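You operate a simulated robot arm through the tools that you are given. There is no shell and no other tool.

You run a simulated robot arm. Do the job below in one go: nothing can be reset, and whatever is moved stays where it is left.

TASK
Turn the air on and set the clamp pressure to the figure on its card.
Fine: within 0.3 bar on the gauge; free the regulator lock first and lock it again after. Where these are worked on the way, their far stop is far enough and under half their travel is too little: regulator lock.

The check looks at the end state, three seconds after you hand in, the way a careful person would. Anything else that was tipped, shoved, dropped, spilled or broken makes it a failure.

THE ROBOT
A 6-joint arm with a fingered hand, fixed in place. Base frame: the origin is at the foot of the arm, x ahead of it, y to its left, z up. Lengths are in mm, angles in rad, forces in N, time in s.
With the tool pointing down near the work surface it reaches from about 360 to 800 mm from the base axis. Its first joint turns from -2.007 to 2.007 rad. Payload 4 kg.
Tool frame: the origin (TCP) lies between the finger pads and is the grasp point; the fingertips stand 26 mm ahead of it; z points along the fingers, y is the line along which they close. Largest opening 164 mm; the body of the gripper starts 73 mm behind the TCP. The gripper is a hand of 5 fingers: y runs from the thumb to the fingers, the wrist lies at [0, 0, -239] in the tool frame, and closing takes about 1.5 s.
Orientation is told as [roll, pitch, yaw] about the base's x, y, z axes, in that order, counted from this pose: with the fingers straight down and closing along the base's y, the tool's x points along the base's -x, its y along +y and its z along -z.

THE INTERFACE
- The arm moves only by the tool send_rows. Its argument "deltas" is a list of rows, each a list of 7 numbers: the shift along the tool's x, y, z in mm, then the turn, a rotation vector about the tool's x, y, z in rad, then the finger opening in mm, from 0 to 164. In form: [[x, y, z, rx, ry, rz, claw], ...]. A call has 1 to 20 rows; each row shifts and turns the commanded pose from where the row before left it, along the tool's axes as they then stand. Each row takes 0.2 s and may step no farther than 50 mm and 0.15 rad from the row before; otherwise, or with a gripper value out of range, the whole call is refused. A pose out of reach is approached as far as the arm can. The call stops where the force on the tool passes 40 N (or 10 N more than at its start, if that is more) or the arm is blocked; 0.2 s more then pass. Each finger travels about 45 mm/s and halts on what it meets, pressing with about 23 N; the grip force reading is that of the motor and also rises with nothing between the fingers. The clock runs only during rows and for 0.2 s after the last one: add rows that do not move to give the fingers time. The reply holds the time, the measured pose of the TCP, the force on the tool along the base axes, the opening and the grip force, in the units named above and with some noise, with the torque about the TCP (base axes, N m) and any sound that the robot's microphone picked up.
- Cameras (640 x 400 px; columns grow to the right, rows downward): "scene" is fixed at [398.1, 499.5, 1708.7]; the picture's right is [-0.98, 0.20, 0.00], its down [0.05, 0.23, -0.97] and it looks along [-0.19, -0.95, -0.23] (base axes); focal length 324 px, centre (320, 200). "wrist" rides on the gripper at [50, -70, -93] in the tool frame; the picture's right is [0.81, 0.59, 0.00], its down [-0.43, 0.60, -0.68] and it looks along [-0.40, 0.55, 0.74] (tool axes); focal length 270 px, centre (320, 200).
- capture(camera): a new picture of that camera. It takes no simulated time.
- raise_lower(by): slides the trunk up (or, below 0, down) by that many mm; the arm rides with it, the base frame stays. It gives what a move gives, with no picture.
- hand_shape(shape): the hand has 5 fingers and takes this shape, open, in about a second: jaw (thumb against the fingers, like two jaws); tri (thumb and two fingers); tip (a fingertip pinch); poke (one finger out to press); point (the index stretched); flat (the hand flat); cup (the hand cupped); fist (a fist). The gripper value then closes the fingers along that shape, each until it touches; the sizes above hold for jaw. It gives what a move gives, with no picture.
- measure_at(camera, pixels): for up to 12 pixels [column, row] of the newest picture of that camera ("zoom" is the newest enlarged one), the place [x, y, z] in the base frame of the surface seen there, good to about 3 mm. It takes no simulated time.
- zoom(camera, box): a new picture of the part [left, top, right, bottom] of that camera's present view, enlarged. It takes no simulated time.
- job_done(): hands the job in; it is judged then, once.

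Leave the gripper open and the arm clear of the work at the hand-in unless told otherwise.

The tools are called after "Request:" as a command line: name --pt "numbers of a row" for each row, then --argument value for the rest, lists and objects as JSON in quotes. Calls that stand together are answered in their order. send_rows: Moves the arm, as the interface text tells. Its arguments: {"type":"object","properties":{"deltas":{"type":"array","items":{"type":"array","items":{"type":"number"}}}},"required":["deltas"]} The other tools are called the same way: raise_lower (by) slides the trunk up or down; hand_shape (shape) gives the hand a shape; capture (camera) takes a picture; measure_at (camera, pixels) gives the place of the surface under pixels of a picture; zoom (camera, box) takes an enlarged picture of a part of a camera's view; job_done () hands the job in.

At the start:

```text
time_s: 0.0
tcp_pos: [409.0, -436.1, 1440.4]
orientation: [0.0, -0.001, 0.0]
wrist_force: [-0.7, 0.6, -0.4]
wrist_torque: [0.01, -0.03, 0.0]
finger_gap: 163.9
gripper_force: 0.0
shape: jaw
trunk travel left (down, up): [-925.0, 65.0]
```

scene: 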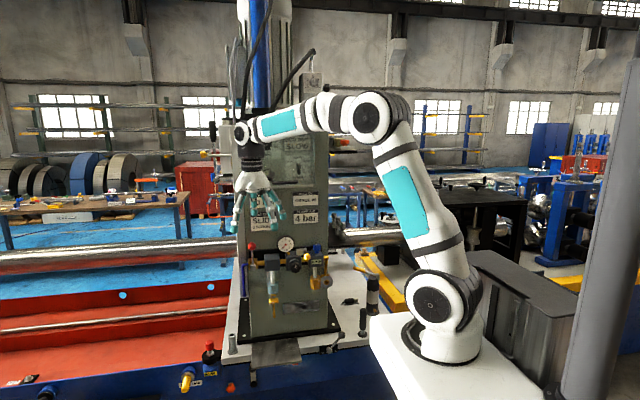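
wrist: 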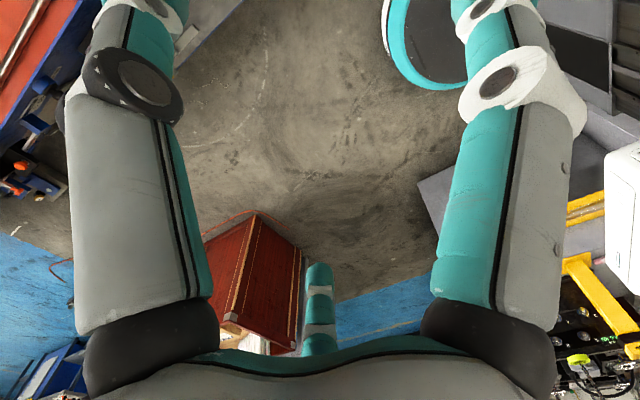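

I see the arm in front of a machine column carrying a gauge, some valves and cards. I'll zoom in on the panel area around (280, 230) and the lower area to read them.

Request:
zoom --camera "scene" --box '[220, 180, 360, 300]'

Request:
zoom --camera "scene" --box '[150, 290, 400, 400]'

Request:
zoom --camera "scene" --box '[230, 60, 350, 240]'

```text
3.33 times, centred on (290, 240) of scene
```

zoom: 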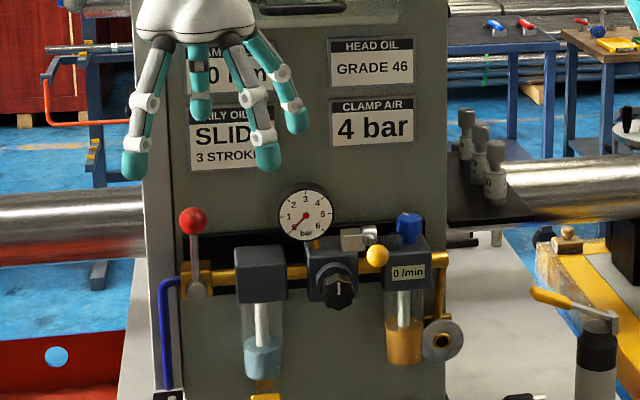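

```text
2.56 times, centred on (275, 345) of scene
```

zoom: 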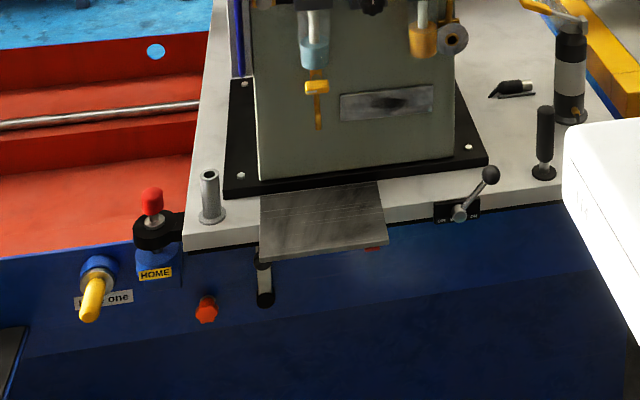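

```text
2.22 times, centred on (290, 150) of scene
```

zoom: 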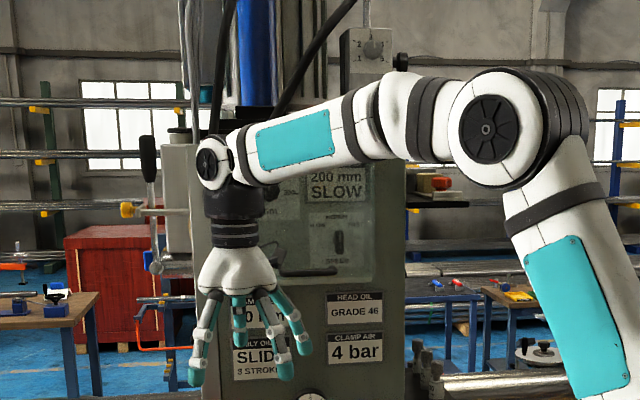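

The card "CLAMP AIR" reads 4 bar. Below it is an air-service unit: a red-ball lever on the left, filter bowl, regulator with a black knob, gauge, a yellow ball, and an oiler with blue knob. I'll zoom closer.

Request:
zoom --camera "scene" --box '[255, 215, 325, 260]'

Request:
zoom --camera "scene" --box '[280, 235, 330, 270]'

Request:
zoom --camera "scene" --box '[240, 215, 340, 295]'

```text
8.89 times, centred on (290, 238) of scene
```

zoom: 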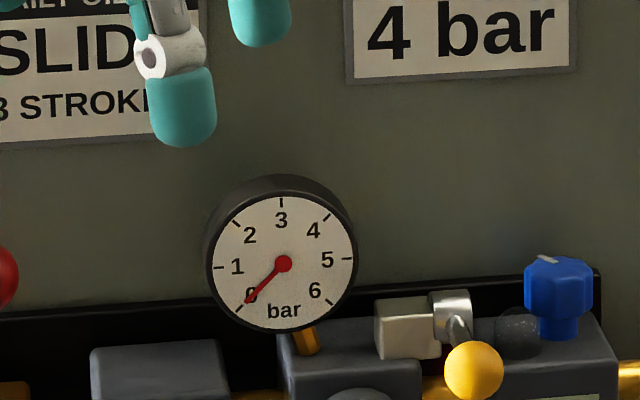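

```text
11.43 times, centred on (305, 252) of scene
```

zoom: 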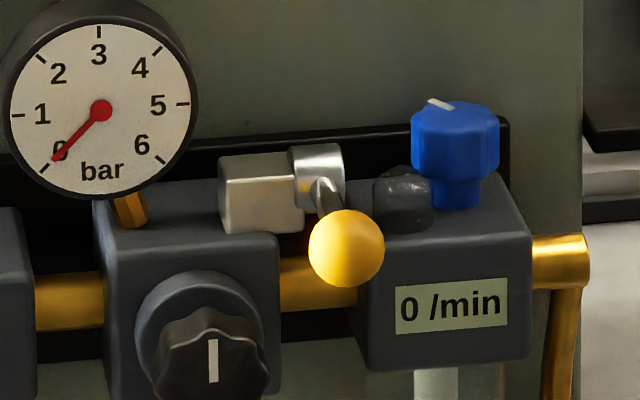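

```text
5.00 times, centred on (290, 255) of scene
```

zoom: 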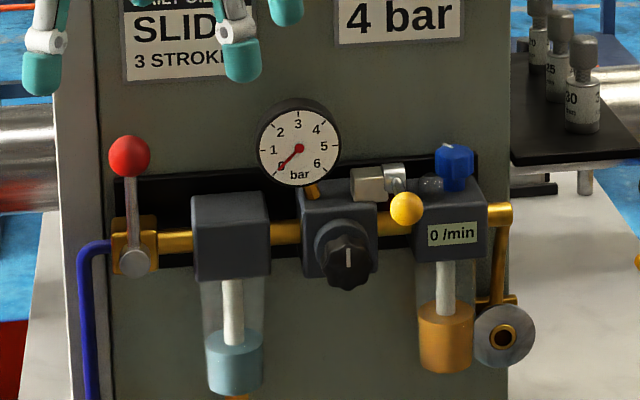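

Gauge reads 0, and the target is 4 bar. The lock looks like the metal barrel with a short stem and yellow ball. I'll measure key points in the newest zoom (5x, box 240–340 x 215–295).

Request:
measure_at --camera "zoom" --pixels '[[129, 155], [132, 200], [135, 262], [125, 235], [298, 148], [348, 262], [365, 185], [395, 180], [407, 208], [453, 165], [230, 250], [350, 90]]'

Request:
capture --camera "wrist"

```text
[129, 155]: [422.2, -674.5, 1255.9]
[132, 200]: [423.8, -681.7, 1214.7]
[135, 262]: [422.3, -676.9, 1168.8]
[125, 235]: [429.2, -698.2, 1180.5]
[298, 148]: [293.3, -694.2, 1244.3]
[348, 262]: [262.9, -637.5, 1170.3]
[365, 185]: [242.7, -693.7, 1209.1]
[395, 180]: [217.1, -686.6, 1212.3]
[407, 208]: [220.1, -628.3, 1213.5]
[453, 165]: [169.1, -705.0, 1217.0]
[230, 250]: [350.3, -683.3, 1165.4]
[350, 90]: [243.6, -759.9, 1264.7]
```

```text
taken
```

wrist: 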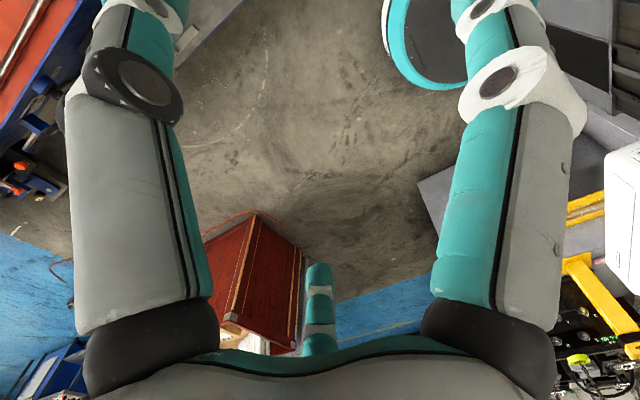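

The panel faces the robot at y ≈ -760, with the controls at y ≈ -640 to -690. I'll measure where the arm's foot and shoulder stand (pixels (447,345), (430,305), (378,117), (252,135)) to plan the reach.

Request:
capture --camera "scene"

Request:
measure_at --camera "scene" --pixels '[[447, 355], [430, 305], [378, 117], [245, 132], [390, 350], [287, 345], [372, 285], [280, 200]]'

```text
taken
```

scene: 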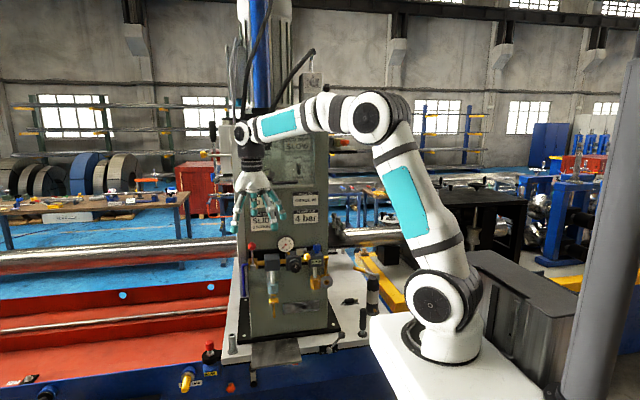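

```text
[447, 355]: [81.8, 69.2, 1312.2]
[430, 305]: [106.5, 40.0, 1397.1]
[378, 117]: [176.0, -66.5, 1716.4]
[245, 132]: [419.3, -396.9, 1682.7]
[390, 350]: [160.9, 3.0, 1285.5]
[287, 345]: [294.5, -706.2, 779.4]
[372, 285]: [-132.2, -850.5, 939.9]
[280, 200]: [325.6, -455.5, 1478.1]
```

The arm's foot sits at z ≈ 1300, with the shoulder at about 1420. I'll turn the hand so the fingers point at the panel (base -y) by turning +1.57 about tool x in 11 rows, staying in place.

Request:
send_rows --pt "0 0 0 0.1428 0 0 164" --pt "0 0 0 0.1428 0 0 164" --pt "0 0 0 0.1428 0 0 164" --pt "0 0 0 0.1428 0 0 164" --pt "0 0 0 0.1428 0 0 164" --pt "0 0 0 0.1428 0 0 164" --pt "0 0 0 0.1428 0 0 164" --pt "0 0 0 0.1428 0 0 164" --pt "0 0 0 0.1428 0 0 164" --pt "0 0 0 0.1428 0 0 164" --pt "0 0 0 0.1428 0 0 164" --pt "0 0 0 0 0 0 164"

```text
time_s: 2.6
tcp_pos: [408.1, -436.5, 1440.6]
orientation: [-1.572, 0.001, 0.0]
wrist_force: [0.6, 0.4, 0.1]
wrist_torque: [-0.02, -0.01, 0.01]
finger_gap: 163.8
gripper_force: 0.1
shape: jaw
trunk travel left (down, up): [-925.0, 65.0]
```

The hand now points at the panel. I'll look through both cameras.

Request:
capture --camera "scene"

Request:
capture --camera "wrist"

```text
taken
```

scene: 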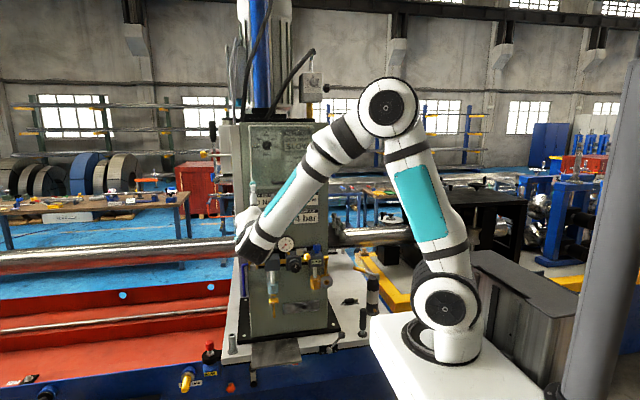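

```text
taken
```

wrist: 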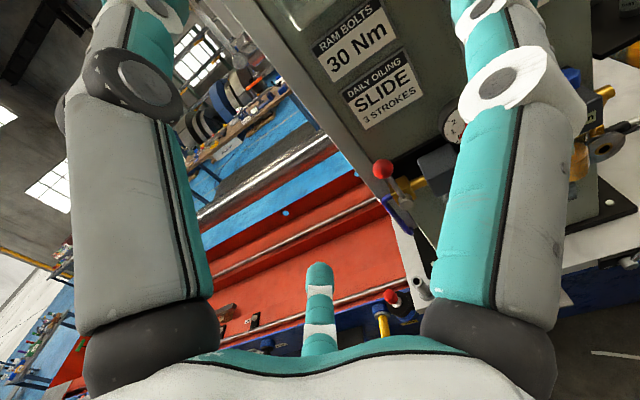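

The fingers block part of the wrist view. I'll shift the hand toward x ≈ 230 and z ≈ 1350, staying clear of the panel, to look at the regulator group from closer.

Request:
send_rows --pt "30 15 10 0 0 0 164" --pt "30 15 10 0 0 0 164" --pt "30 15 10 0 0 0 164" --pt "30 15 10 0 0 0 164" --pt "30 15 10 0 0 0 164" --pt "30 15 0 0 0 0 164" --pt "0 0 0 0 0 0 164"

Request:
capture --camera "wrist"

Request:
capture --camera "scene"

```text
time_s: 4.2
tcp_pos: [228.9, -486.2, 1352.0]
orientation: [-1.571, 0.0, 0.002]
wrist_force: [-0.1, -0.4, -0.4]
wrist_torque: [-0.01, -0.04, 0.0]
finger_gap: 163.8
gripper_force: 0.1
shape: jaw
trunk travel left (down, up): [-925.0, 65.0]
```

```text
taken
```

wrist: 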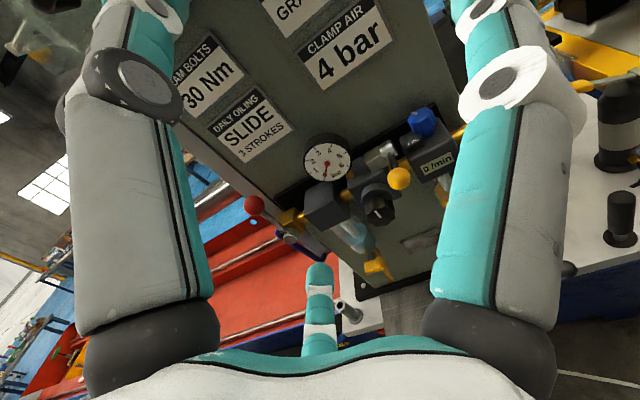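

```text
taken
```

scene: 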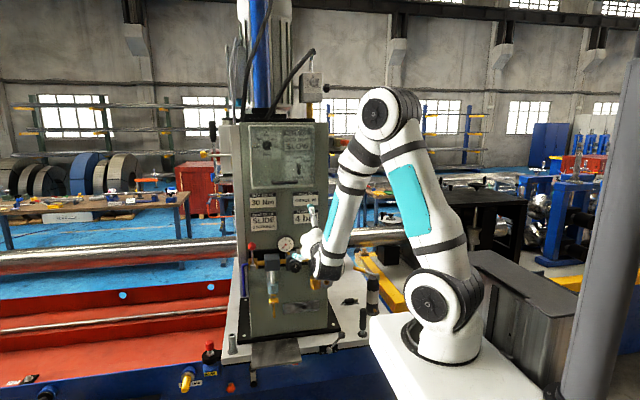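

Good: the wrist camera now sees the whole unit. I'll zoom on it for detail at (370, 170).

Request:
zoom --camera "wrist" --box '[340, 100, 460, 225]'

Request:
zoom --camera "wrist" --box '[230, 100, 470, 260]'

```text
3.20 times, centred on (400, 162) of wrist
```

zoom: 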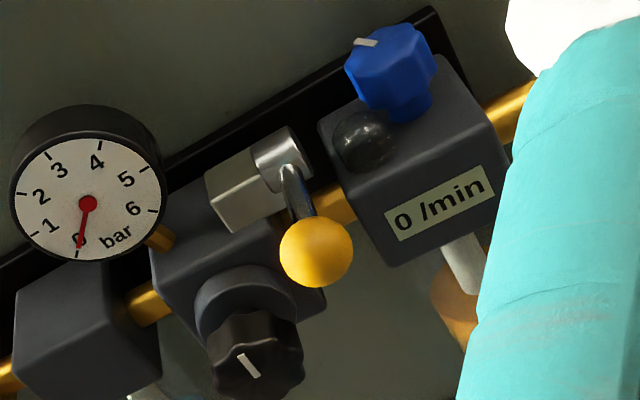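

```text
2.50 times, centred on (350, 180) of wrist
```

zoom: 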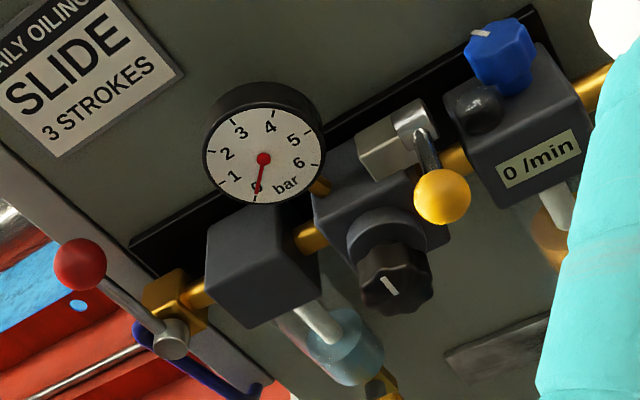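

The lock is a barrel lever: barrel axis along x on the regulator's top, stem pointing out at me with a yellow ball. I'll measure points in this zoom: ball (442,195), stem (430,152), barrel (415,115), knob face (390,288), knob collar (378,232), gauge centre (263,159), red ball (80,263), valve hub (170,340), filter block, oiler label, regulator body.

Request:
measure_at --camera "zoom" --pixels '[[442, 195], [428, 150], [412, 108], [415, 125], [390, 288], [378, 222], [263, 159], [80, 263], [172, 340], [255, 260], [540, 160], [330, 190]]'

Request:
measure_at --camera "wrist" --pixels '[[398, 168], [398, 188], [408, 178], [389, 178], [376, 196], [368, 210], [380, 224], [392, 208], [362, 178], [375, 186], [420, 120], [407, 140]]'

```text
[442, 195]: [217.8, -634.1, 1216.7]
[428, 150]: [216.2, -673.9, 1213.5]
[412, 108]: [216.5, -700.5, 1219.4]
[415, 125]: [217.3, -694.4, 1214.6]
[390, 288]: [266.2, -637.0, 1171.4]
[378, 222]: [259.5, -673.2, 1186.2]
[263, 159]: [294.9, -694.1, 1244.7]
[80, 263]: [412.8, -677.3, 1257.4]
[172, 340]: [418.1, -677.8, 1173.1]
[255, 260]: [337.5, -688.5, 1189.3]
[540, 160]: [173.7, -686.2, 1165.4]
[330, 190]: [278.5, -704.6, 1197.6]
```

```text
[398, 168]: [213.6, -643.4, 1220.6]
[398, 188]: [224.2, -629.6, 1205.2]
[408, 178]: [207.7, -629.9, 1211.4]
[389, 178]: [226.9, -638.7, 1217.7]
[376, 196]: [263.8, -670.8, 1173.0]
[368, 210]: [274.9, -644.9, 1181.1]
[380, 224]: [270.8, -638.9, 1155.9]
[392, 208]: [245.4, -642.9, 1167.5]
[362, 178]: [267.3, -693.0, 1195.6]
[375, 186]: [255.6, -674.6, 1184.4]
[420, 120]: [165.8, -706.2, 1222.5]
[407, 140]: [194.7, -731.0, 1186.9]
```

Ball centre works out to ≈ (218, -641, 1209), with the pivot near y ≈ -705 and z ≈ 1208. The knob face is at (266, -637, 1171). Before touching anything I'll try the "poke" hand shape out here in the clear and look at it.

Request:
hand_shape --shape "poke"

Request:
capture --camera "wrist"

Request:
zoom --camera "scene" --box '[250, 180, 370, 300]'

```text
time_s: 5.1
tcp_pos: [229.2, -487.8, 1351.2]
orientation: [-1.57, 0.001, 0.0]
wrist_force: [-0.7, 0.0, -0.3]
wrist_torque: [0.0, -0.02, -0.02]
finger_gap: 0.0
gripper_force: 0.1
shape: poke
trunk travel left (down, up): [-925.0, 65.0]
```

```text
taken
```

wrist: 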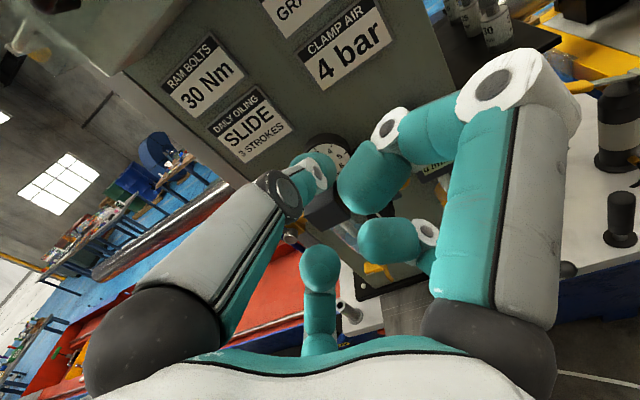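

```text
3.33 times, centred on (310, 240) of scene
```

zoom: 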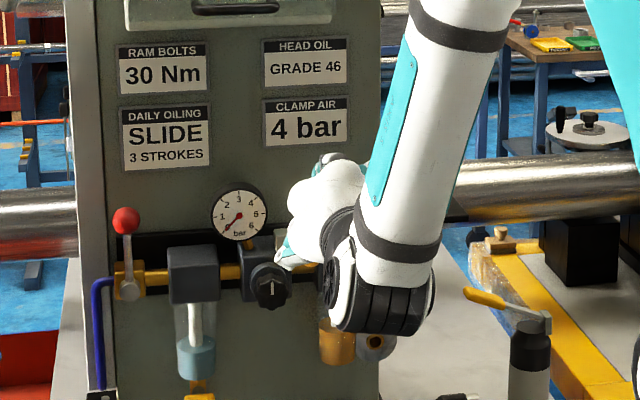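

I'll measure the finger parts in this wrist view: middle finger tip (320,262), curled tip (375,180), another (390,240), left digit (275,190), (315,165).

Request:
measure_at --camera "wrist" --pixels '[[320, 262], [318, 300], [375, 180], [388, 240], [275, 190], [318, 168], [160, 310], [230, 240], [470, 320], [500, 130], [395, 128], [320, 345]]'

```text
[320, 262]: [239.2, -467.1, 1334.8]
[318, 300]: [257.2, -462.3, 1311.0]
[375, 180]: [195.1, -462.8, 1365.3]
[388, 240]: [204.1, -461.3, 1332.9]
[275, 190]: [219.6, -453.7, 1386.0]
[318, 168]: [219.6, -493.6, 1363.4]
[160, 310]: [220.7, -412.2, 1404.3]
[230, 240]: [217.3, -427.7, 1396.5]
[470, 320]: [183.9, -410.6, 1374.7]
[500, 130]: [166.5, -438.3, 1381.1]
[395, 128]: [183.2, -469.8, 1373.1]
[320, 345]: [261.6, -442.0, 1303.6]
```

I'll measure the pointing fingertip visible from the scene zoom at (288,258) and nearby hand parts.

Request:
measure_at --camera "zoom" --pixels '[[285, 257], [292, 250], [300, 265], [310, 195], [335, 160], [285, 243], [365, 170], [330, 240]]'

Request:
zoom --camera "scene" --box '[290, 215, 350, 265]'

Request:
zoom --camera "wrist" --box '[240, 120, 460, 300]'

```text
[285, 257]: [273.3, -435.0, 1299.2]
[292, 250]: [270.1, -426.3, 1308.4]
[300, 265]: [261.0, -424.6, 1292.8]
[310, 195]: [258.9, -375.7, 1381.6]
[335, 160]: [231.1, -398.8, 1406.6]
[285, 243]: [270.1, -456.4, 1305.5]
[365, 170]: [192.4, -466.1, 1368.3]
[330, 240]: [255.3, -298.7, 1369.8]
```

```text
8.00 times, centred on (320, 240) of scene
```

zoom: 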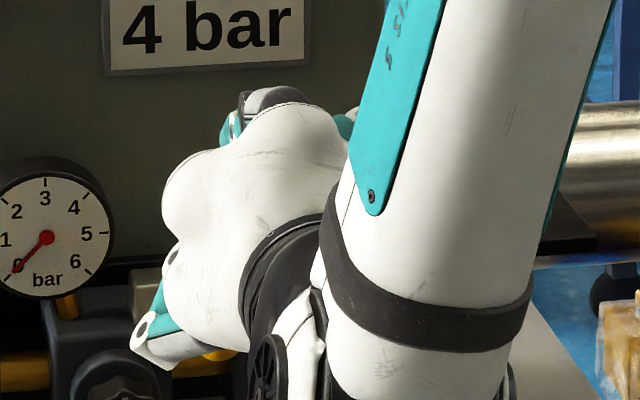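

```text
2.22 times, centred on (350, 210) of wrist
```

zoom: 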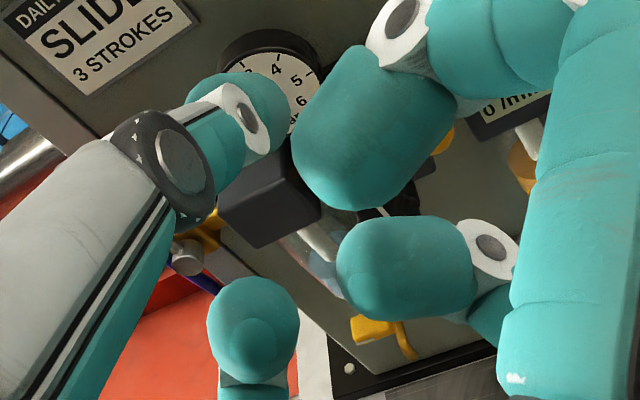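

I'll measure the extended finger's tip in this wrist zoom: (280,105), (262,140), (225,82), (240,120), plus curled tips (375,140), (400,270), (255,330).

Request:
measure_at --camera "zoom" --pixels '[[283, 105], [265, 145], [225, 80], [245, 85], [275, 130], [210, 130], [180, 165], [375, 140], [345, 190], [370, 260], [255, 330], [215, 300]]'

```text
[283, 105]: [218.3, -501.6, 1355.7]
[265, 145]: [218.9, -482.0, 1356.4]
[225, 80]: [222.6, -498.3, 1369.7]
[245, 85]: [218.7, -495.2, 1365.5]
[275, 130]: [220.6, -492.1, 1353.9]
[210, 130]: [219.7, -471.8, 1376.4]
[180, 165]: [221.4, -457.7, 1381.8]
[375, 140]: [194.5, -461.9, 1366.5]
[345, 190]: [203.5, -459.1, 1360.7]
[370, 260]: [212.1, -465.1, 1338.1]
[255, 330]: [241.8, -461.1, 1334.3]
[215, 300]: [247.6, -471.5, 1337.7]
```

The poke finger runs to about the tool axis (tip ≈ 26 mm ahead of the TCP), with the other fingers curled behind. The red lever can't swing right: its ball at y ≈ -689 would hit the filter block front at y ≈ -685. So it swings to +x (left in the scene). I'll bring the finger to the -x side of the red ball, first stopping short of it at (385, -600, 1250).

Request:
send_rows --pt "-31.2 20.2 22.4 0 0 0 0" --pt "-31.2 20.2 22.4 0 0 0 0" --pt "-31.2 20.2 22.4 0 0 0 0" --pt "-31.2 20.2 22.4 0 0 0 0" --pt "-31.2 20.2 22.4 0 0 0 0" --pt "0 0 0 0 0 0 0"

Request:
capture --camera "scene"

Request:
capture --camera "wrist"

```text
time_s: 6.5
tcp_pos: [382.6, -598.8, 1251.2]
orientation: [-1.571, 0.0, 0.001]
wrist_force: [-0.3, 0.3, 0.0]
wrist_torque: [-0.01, -0.01, -0.02]
finger_gap: 0.0
gripper_force: 22.6
shape: jaw
trunk travel left (down, up): [-925.0, 65.0]
```

```text
taken
```

scene: 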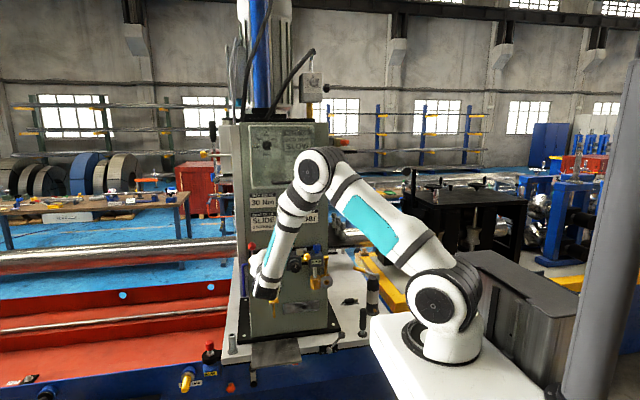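

```text
taken
```

wrist: 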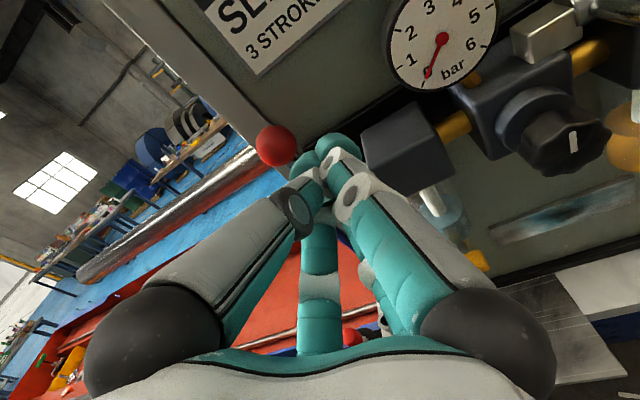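

The reply says the hand went back to "jaw", closed to 0, because of the gripper value I sent. I'll give it the poke shape again here (clear of everything) and test whether a row with value 164 keeps it.

Request:
hand_shape --shape "poke"

Request:
send_rows --pt "0 0 0 0 0 0 164" --pt "0 0 0 0 0 0 164"

Request:
capture --camera "wrist"

```text
time_s: 7.4
tcp_pos: [383.6, -598.8, 1250.4]
orientation: [-1.57, 0.002, 0.001]
wrist_force: [-0.2, -0.1, 0.6]
wrist_torque: [-0.01, -0.01, 0.0]
finger_gap: 0.4
gripper_force: 0.0
shape: poke
trunk travel left (down, up): [-925.0, 65.0]
```

```text
time_s: 8.0
tcp_pos: [383.9, -599.0, 1250.4]
orientation: [-1.569, 0.001, 0.0]
wrist_force: [-0.1, 0.9, 0.1]
wrist_torque: [-0.01, -0.01, -0.03]
finger_gap: 0.0
gripper_force: 0.2
shape: poke
trunk travel left (down, up): [-925.0, 65.0]
```

```text
taken
```

wrist: 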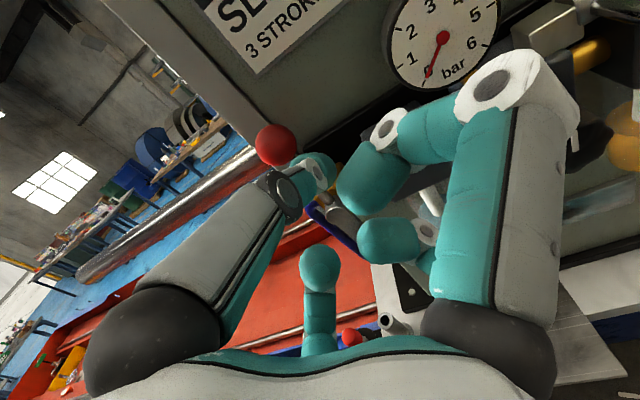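

With 164 the poke shape holds. I'll check the fingertip position again ((328,165), (315,160)) and the red ball (275,145).

Request:
measure_at --camera "wrist" --pixels '[[333, 168], [328, 165], [318, 175], [310, 158], [275, 145], [288, 145], [275, 132], [285, 195], [398, 130], [375, 180]]'

```text
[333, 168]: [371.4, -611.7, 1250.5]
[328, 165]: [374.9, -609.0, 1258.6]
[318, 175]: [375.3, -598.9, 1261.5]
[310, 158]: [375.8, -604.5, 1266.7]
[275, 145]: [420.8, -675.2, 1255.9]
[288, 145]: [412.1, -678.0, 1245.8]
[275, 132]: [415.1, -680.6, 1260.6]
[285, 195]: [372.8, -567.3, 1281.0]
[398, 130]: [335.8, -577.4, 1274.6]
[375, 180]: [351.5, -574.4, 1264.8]
```

The ball centre is ≈ (423, -689, 1251), pivot ≈ (423, 1171), so the lever radius is about 79 mm. I'll advance the finger 74 mm toward the panel beside the ball (x ≈ 384, gap ~13 mm).

Request:
send_rows --pt "0 0 37 0 0 0 164" --pt "0 0 37 0 0 0 164" --pt "0 0 0 0 0 0 164"

Request:
capture --camera "wrist"

```text
time_s: 8.8
tcp_pos: [383.4, -671.5, 1250.2]
orientation: [-1.571, 0.0, 0.001]
wrist_force: [0.6, 0.5, 0.1]
wrist_torque: [-0.01, 0.0, -0.01]
finger_gap: 0.0
gripper_force: 0.0
shape: poke
trunk travel left (down, up): [-925.0, 65.0]
```

```text
taken
```

wrist: 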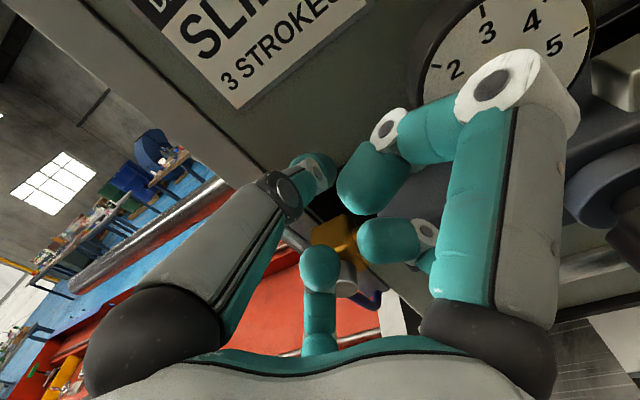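

The finger is beside the ball with no contact force. Now I'll push toward +x along the first part of the arc (to about 30°).

Request:
send_rows --pt "-13 0 0 0 0 0 164" --pt "-11 -2 0 0 0 0 164" --pt "-11 -2 0 0 0 0 164" --pt "-11 0.8 0 0 0 0 164" --pt "-11 0.8 0 0 0 0 164"

Request:
zoom --camera "scene" --box '[220, 200, 340, 300]'

Request:
capture --camera "wrist"

```text
time_s: 10.0
tcp_pos: [441.6, -672.4, 1251.4]
orientation: [-1.572, -0.001, 0.001]
wrist_force: [-1.2, -0.1, 0.6]
wrist_torque: [0.0, 0.01, 0.01]
finger_gap: 0.1
gripper_force: 0.1
shape: poke
trunk travel left (down, up): [-925.0, 65.0]
```

```text
4.00 times, centred on (280, 250) of scene
```

zoom: 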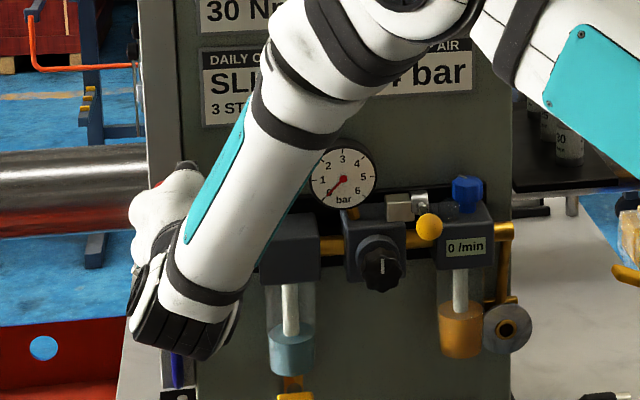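

```text
taken
```

wrist: 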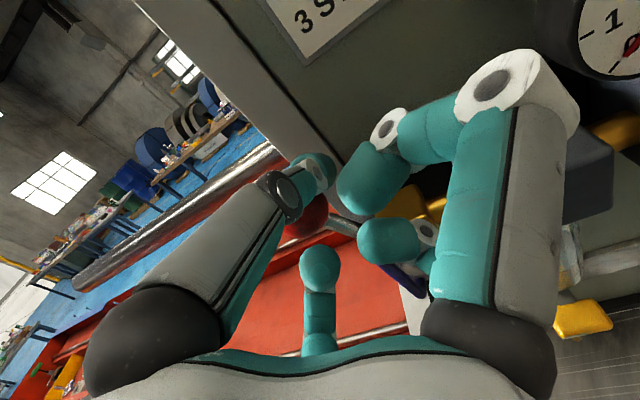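

The force is only about 1 N. In the wrist view, the red ball is now at (308,215) behind the finger. I'll measure it and check that it's moving.

Request:
measure_at --camera "wrist" --pixels '[[308, 218], [315, 225], [318, 208], [340, 225], [350, 230], [325, 228]]'

Request:
zoom --camera "wrist" --box '[260, 140, 440, 300]'

```text
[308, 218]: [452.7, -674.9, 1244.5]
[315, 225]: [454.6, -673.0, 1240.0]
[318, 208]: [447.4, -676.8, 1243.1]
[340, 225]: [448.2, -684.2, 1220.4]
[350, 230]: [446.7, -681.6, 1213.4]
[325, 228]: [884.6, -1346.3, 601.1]
```

```text
2.50 times, centred on (350, 220) of wrist
```

zoom: 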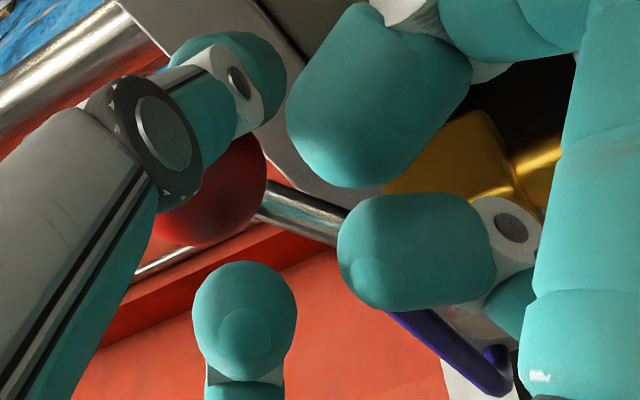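

The lever is at about 28° and follows the finger. I'll continue along the arc to 90° and a bit further until it meets its stop.

Request:
send_rows --pt "-10.3 3.5 0 0 0 0 164" --pt "-10.3 3.5 0 0 0 0 164" --pt "-9 6.2 0 0 0 0 164" --pt "-9 6.2 0 0 0 0 164" --pt "-7.1 8.2 0 0 0 0 164" --pt "-7.1 8.2 0 0 0 0 164" --pt "-4.7 9.8 0 0 0 0 164" --pt "-4.7 9.8 0 0 0 0 164"

Request:
capture --camera "wrist"

Request:
zoom --camera "scene" --box '[200, 200, 340, 300]'

```text
time_s: 11.8
tcp_pos: [503.4, -672.9, 1196.0]
orientation: [-1.57, 0.001, 0.0]
wrist_force: [0.4, 0.5, 0.1]
wrist_torque: [0.02, -0.03, -0.02]
finger_gap: 0.0
gripper_force: 0.0
shape: poke
trunk travel left (down, up): [-925.0, 65.0]
```

```text
taken
```

wrist: 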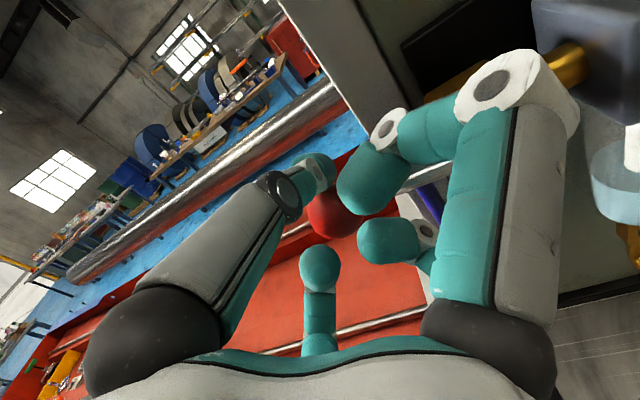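

```text
4.00 times, centred on (270, 250) of scene
```

zoom: 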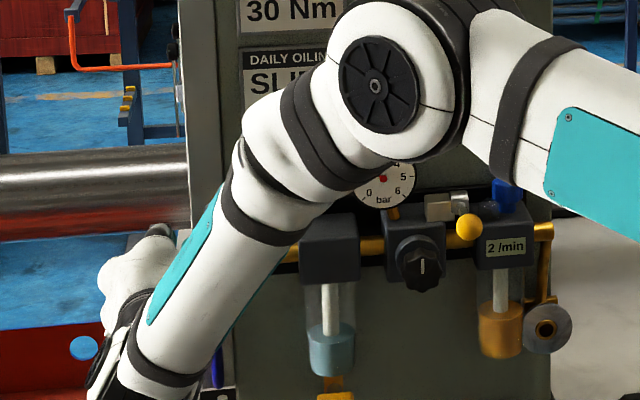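

The oiler's label changed from "0 /min" to "2 /min", so air is flowing. I'll press a little further down to seat the lever at its stop and watch the force.

Request:
send_rows --pt "0 4 0 0 0 0 164" --pt "0 4 0 0 0 0 164" --pt "0 3 0 0 0 0 164"

Request:
capture --camera "wrist"

Request:
measure_at --camera "wrist" --pixels '[[330, 222], [340, 230], [325, 210], [405, 178], [412, 175]]'

```text
time_s: 12.6
tcp_pos: [503.2, -672.2, 1186.0]
orientation: [-1.573, 0.001, 0.0]
wrist_force: [0.5, 1.3, 2.4]
wrist_torque: [-0.05, 0.02, 0.0]
finger_gap: 0.0
gripper_force: 0.1
shape: poke
trunk travel left (down, up): [-925.0, 65.0]
```

```text
taken
```

wrist: 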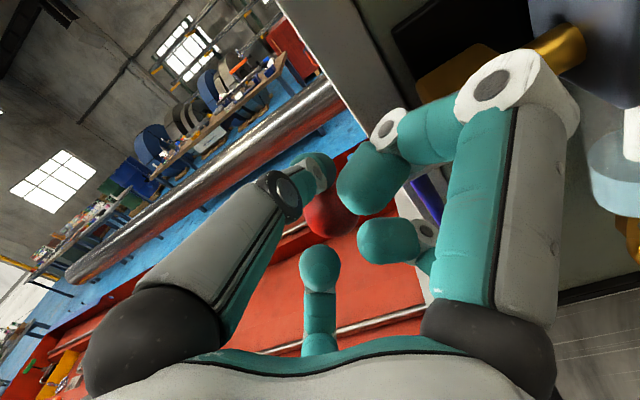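

```text
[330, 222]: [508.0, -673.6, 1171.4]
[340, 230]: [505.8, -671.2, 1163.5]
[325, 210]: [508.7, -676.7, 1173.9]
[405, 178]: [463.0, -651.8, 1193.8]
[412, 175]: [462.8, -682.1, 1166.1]
```

The ball is now at about z ≈ 1166 with 2.4 N of push-back. A few more mm will tell whether it's at the stop.

Request:
send_rows --pt "0 2 0 0 0 0 164" --pt "0 2 0 0 0 0 164"

```text
time_s: 13.2
tcp_pos: [502.1, -672.9, 1183.0]
orientation: [-1.574, -0.004, 0.0]
wrist_force: [-1.0, -1.2, 10.1]
wrist_torque: [-0.17, -0.01, 0.0]
finger_gap: 0.0
gripper_force: 0.0
shape: poke
trunk travel left (down, up): [-925.0, 65.0]
```

The force rose to 10 N with little travel, so the lever is at its stop: air is on. I'll lift the finger off and withdraw from the panel, then look at the gauge.

Request:
send_rows --pt "0 -15 0 0 0 0 164" --pt "0 -15 0 0 0 0 164" --pt "0 -10 -40 0 0 0 164" --pt "0 0 -45 0 0 0 164" --pt "0 0 -45 0 0 0 164" --pt "45 -20 0 0 0 0 164" --pt "45 -20 0 0 0 0 164" --pt "45 -20 0 0 0 0 164" --pt "45 -15 0 0 0 0 164" --pt "45 -10 0 0 0 0 164" --pt "20 0 0 0 0 0 164" --pt "0 0 0 0 0 0 164"

Request:
capture --camera "wrist"

Request:
zoom --camera "scene" --box '[220, 200, 340, 300]'

```text
time_s: 15.8
tcp_pos: [258.3, -542.4, 1305.8]
orientation: [-1.573, 0.002, 0.0]
wrist_force: [0.3, -0.4, 0.0]
wrist_torque: [0.0, 0.02, -0.03]
finger_gap: 0.0
gripper_force: 0.1
shape: poke
trunk travel left (down, up): [-925.0, 65.0]
```

```text
taken
```

wrist: 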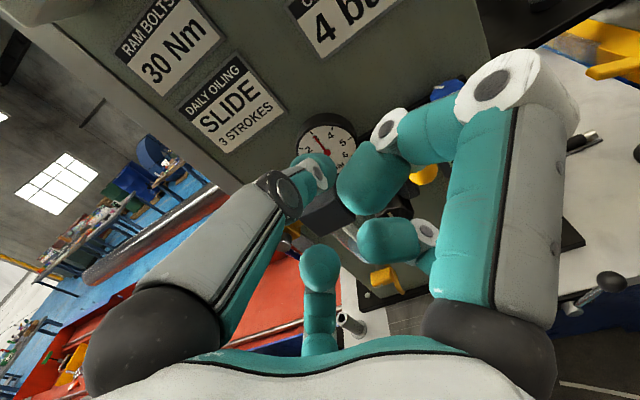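

```text
4.00 times, centred on (280, 250) of scene
```

zoom: 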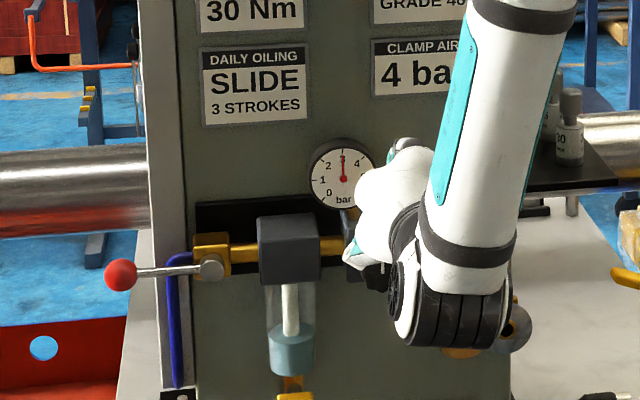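

The valve lever now lies along the pipe and the gauge stands at about 3 bar; the target is 4. Next is the lock. Since the pipe is right below it, the lock lever most likely lifts up. I'd prefer a pinch on its ball so I can move it both ways, so I'll try the "tip" shape here in the clear and look.

Request:
hand_shape --shape "tip"

Request:
capture --camera "wrist"

Request:
zoom --camera "scene" --box '[270, 200, 350, 280]'

```text
time_s: 16.7
tcp_pos: [259.6, -542.5, 1304.9]
orientation: [-1.571, -0.001, 0.0]
wrist_force: [-0.5, 0.4, -0.6]
wrist_torque: [0.0, -0.01, 0.01]
finger_gap: 164.1
gripper_force: 0.1
shape: tip
trunk travel left (down, up): [-925.0, 65.0]
```

```text
taken
```

wrist: 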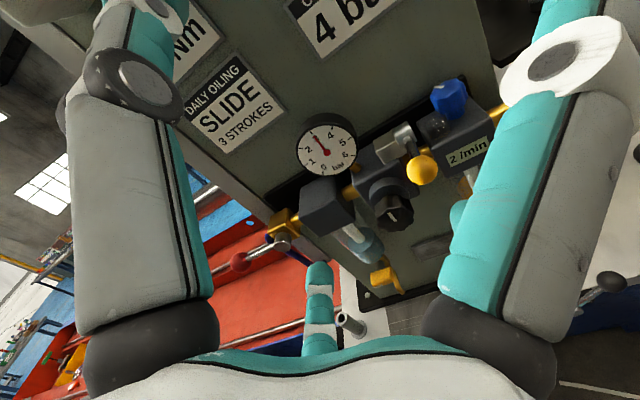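

```text
5.00 times, centred on (310, 240) of scene
```

zoom: 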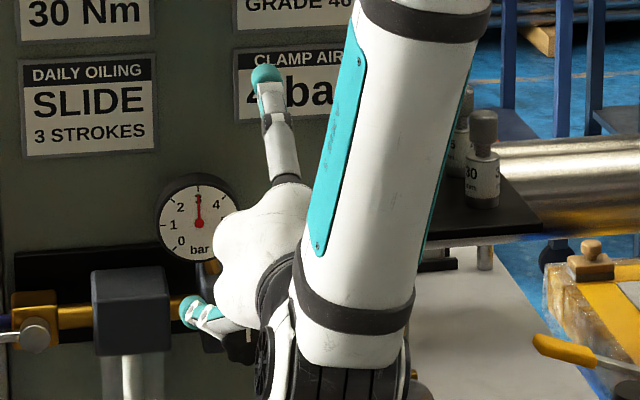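

In the wrist view the needle also points to ~3. The upper digit (thumb) and a lower finger oppose each other along tool y. I'll close part-way to 50 mm to see how the pinch looks.

Request:
send_rows --pt "0 0 0 0 0 0 50" --pt "0 0 0 0 0 0 50" --pt "0 0 0 0 0 0 50" --pt "0 0 0 0 0 0 50" --pt "0 0 0 0 0 0 50" --pt "0 0 0 0 0 0 50" --pt "0 0 0 0 0 0 50" --pt "0 0 0 0 0 0 50"

Request:
capture --camera "wrist"

Request:
zoom --camera "scene" --box '[270, 200, 350, 280]'

```text
time_s: 18.5
tcp_pos: [257.7, -542.6, 1306.6]
orientation: [-1.571, 0.002, -0.001]
wrist_force: [0.1, 0.1, 0.5]
wrist_torque: [-0.01, 0.0, 0.01]
finger_gap: 50.3
gripper_force: 0.0
shape: tip
trunk travel left (down, up): [-925.0, 65.0]
```

```text
taken
```

wrist: 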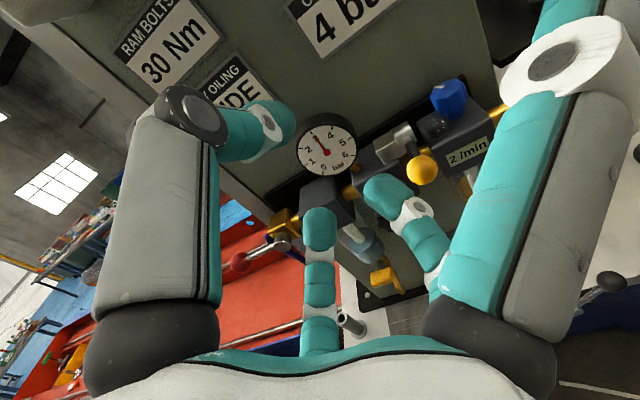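

```text
5.00 times, centred on (310, 240) of scene
```

zoom: 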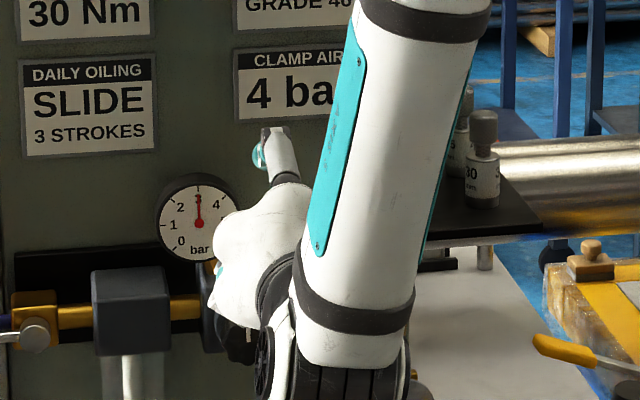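

I'll measure the digit tips in this view: thumb (268,122), fingers (320,228), (388,192), and right-hand digit (560,60), (500,250).

Request:
measure_at --camera "wrist" --pixels '[[270, 120], [255, 135], [290, 115], [320, 225], [320, 300], [385, 190], [420, 235], [432, 265], [560, 60], [500, 200], [590, 10], [190, 110]]'

```text
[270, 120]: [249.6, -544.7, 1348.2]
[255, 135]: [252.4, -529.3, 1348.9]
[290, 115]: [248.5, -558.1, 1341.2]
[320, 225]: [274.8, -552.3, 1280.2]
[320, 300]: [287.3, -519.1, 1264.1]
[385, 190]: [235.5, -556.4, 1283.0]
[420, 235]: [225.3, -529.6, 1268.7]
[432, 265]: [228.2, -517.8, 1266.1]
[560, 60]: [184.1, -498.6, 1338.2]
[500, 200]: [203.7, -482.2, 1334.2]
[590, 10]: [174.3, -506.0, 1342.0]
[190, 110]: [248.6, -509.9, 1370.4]
```

So "tip" and "jaw" pinch with thumb above and two fingers below, plus another digit sticking out sideways, which is bulky here. The poke finger slopes down from above to its tip, which suits both lifting the ball from below and pushing it down from above. I'll go back to poke and move to (218, -570, 1170), below and in front of the yellow ball.

Request:
hand_shape --shape "poke"

Request:
send_rows --pt "10 34 0 0 0 0 164" --pt "10 34 0 0 0 0 164" --pt "10 34 12 0 0 0 164" --pt "10 34 15 0 0 0 164" --pt "0 0 0 0 0 0 164"

Request:
capture --camera "wrist"

Request:
capture --camera "scene"

```text
time_s: 19.4
tcp_pos: [257.8, -542.0, 1306.2]
orientation: [-1.571, -0.002, 0.0]
wrist_force: [-0.4, 0.5, 0.1]
wrist_torque: [0.03, 0.02, 0.02]
finger_gap: 0.1
gripper_force: 0.0
shape: poke
trunk travel left (down, up): [-925.0, 65.0]
```

```text
time_s: 20.6
tcp_pos: [230.3, -601.0, 1198.3]
orientation: [-1.562, 0.0, 0.0]
wrist_force: [0.5, 0.5, -0.3]
wrist_torque: [0.0, 0.0, 0.03]
finger_gap: 0.0
gripper_force: 0.2
shape: poke
out of reach, approached as far as the arm can: row 2, 3, 4
trunk travel left (down, up): [-925.0, 65.0]
```

```text
taken
```

wrist: 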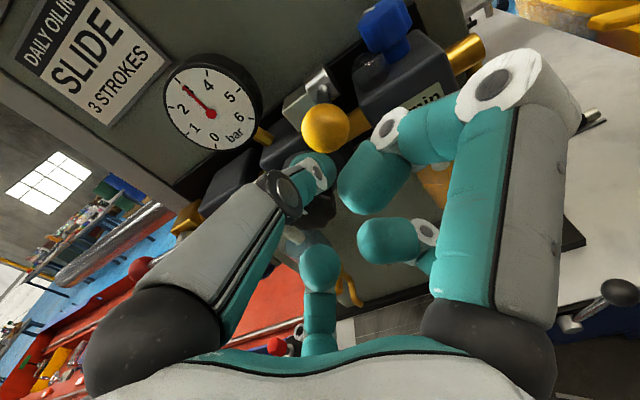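

```text
taken
```

scene: 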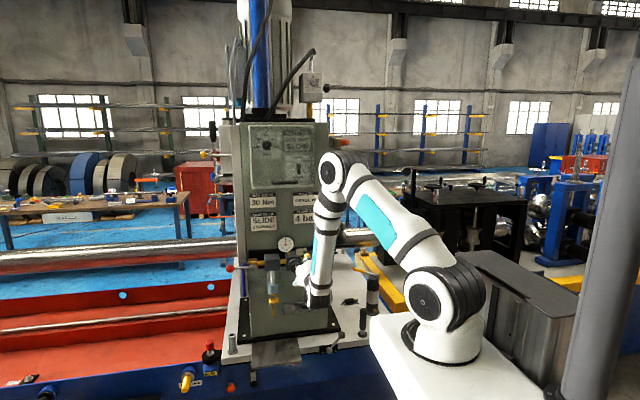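

Rows 2–4 were out of reach (the hand is too close to and too far below the shoulder), and the hand ended nearer the ball than planned, with no contact force. The trunk should come down for this. First I'll back off from the panel and up to the previous place.

Request:
send_rows --pt "0 0 -30 0 0 0 164" --pt "-10 -34 0 0 0 0 164" --pt "-10 -34 0 0 0 0 164" --pt "-10 -34 0 0 0 0 164" --pt "-10 -34 0 0 0 0 164" --pt "0 0 0 0 0 0 164"

```text
time_s: 22.0
tcp_pos: [277.5, -588.1, 1345.2]
orientation: [-1.571, 0.0, -0.001]
wrist_force: [-0.7, 0.2, 0.4]
wrist_torque: [0.02, -0.01, -0.01]
finger_gap: 0.0
gripper_force: 0.0
shape: poke
out of reach, approached as far as the arm can: row 1
trunk travel left (down, up): [-925.0, 65.0]
```

I'm at (277, -588, 1345). I'll back off to y ≈ -548 and then lower the trunk by 200 mm so the work sits at a more comfortable height for the arm.

Request:
send_rows --pt "0 0 -40 0 0 0 164" --pt "0 -20 0 0 0 0 164" --pt "0 -20 0 0 0 0 164" --pt "0 0 0 0 0 0 164"

Request:
raise_lower --by -200

Request:
capture --camera "scene"

Request:
capture --camera "wrist"

```text
time_s: 23.0
tcp_pos: [277.8, -548.0, 1385.8]
orientation: [-1.57, 0.001, -0.002]
wrist_force: [0.4, 0.8, 0.2]
wrist_torque: [0.01, 0.01, 0.0]
finger_gap: 0.4
gripper_force: 0.1
shape: poke
trunk travel left (down, up): [-925.0, 65.0]
```

```text
time_s: 25.2
tcp_pos: [277.8, -546.0, 1185.6]
orientation: [-1.571, 0.0, -0.001]
wrist_force: [-0.2, 0.4, 0.1]
wrist_torque: [-0.01, -0.01, 0.02]
finger_gap: 0.1
gripper_force: 0.1
shape: poke
trunk travel left (down, up): [-725.0, 265.0]
```

```text
taken
```

scene: 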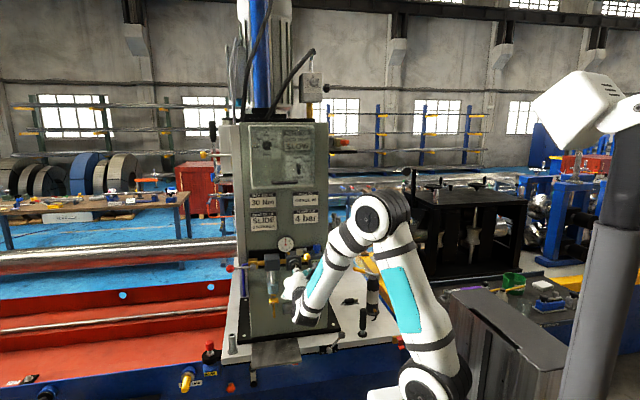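

```text
taken
```

wrist: 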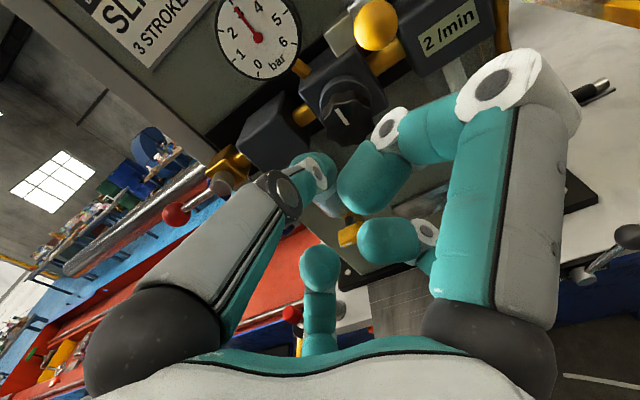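

The trunk is down and the scene view of the panel is clearer. Now I'll go to (218, -570, 1170), in front of and below the yellow ball.

Request:
send_rows --pt "30 8 0 0 0 0 164" --pt "30 8 24 0 0 0 164" --pt "0 0 0 0 0 0 164"

Request:
capture --camera "wrist"

Request:
zoom --camera "scene" --box '[260, 220, 360, 300]'

```text
time_s: 26.0
tcp_pos: [217.1, -571.5, 1168.6]
orientation: [-1.572, 0.001, 0.0]
wrist_force: [-0.4, -0.4, -0.3]
wrist_torque: [-0.01, -0.02, -0.03]
finger_gap: 0.1
gripper_force: 0.0
shape: poke
trunk travel left (down, up): [-725.0, 265.0]
```

```text
taken
```

wrist: 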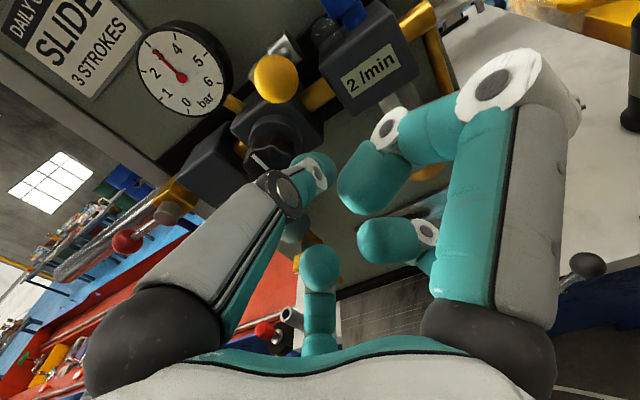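

```text
5.00 times, centred on (310, 260) of scene
```

zoom: 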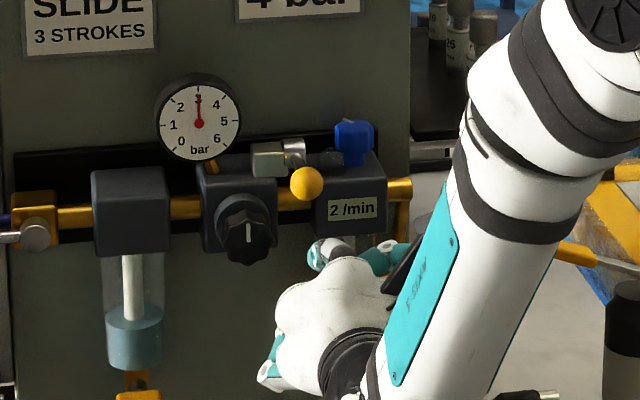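

This is a great view: gauge at 3 bar, lock ball at (306,184) and knob at (248,235) in this zoom. I'll re-measure the ball and the barrel here.

Request:
measure_at --camera "zoom" --pixels '[[306, 184], [293, 150], [293, 143], [296, 162], [268, 160], [268, 145], [248, 235], [248, 215], [248, 255], [226, 235], [270, 235], [325, 250]]'

Request:
measure_at --camera "wrist" --pixels '[[275, 78], [262, 95], [290, 70], [265, 62], [283, 55], [330, 172], [318, 158]]'

```text
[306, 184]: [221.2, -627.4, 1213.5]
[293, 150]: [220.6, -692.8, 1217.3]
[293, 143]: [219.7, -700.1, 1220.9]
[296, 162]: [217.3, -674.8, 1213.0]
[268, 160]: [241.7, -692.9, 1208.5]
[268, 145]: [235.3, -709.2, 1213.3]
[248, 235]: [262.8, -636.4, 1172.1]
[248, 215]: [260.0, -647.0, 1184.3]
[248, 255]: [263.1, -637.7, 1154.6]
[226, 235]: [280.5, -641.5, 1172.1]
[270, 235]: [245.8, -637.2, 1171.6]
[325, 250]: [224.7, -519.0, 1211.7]
```

```text
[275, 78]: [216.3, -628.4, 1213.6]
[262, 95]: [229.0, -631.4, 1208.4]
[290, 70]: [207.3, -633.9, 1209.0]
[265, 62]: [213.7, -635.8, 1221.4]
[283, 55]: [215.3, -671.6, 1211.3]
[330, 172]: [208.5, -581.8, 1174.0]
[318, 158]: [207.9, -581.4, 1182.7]
```

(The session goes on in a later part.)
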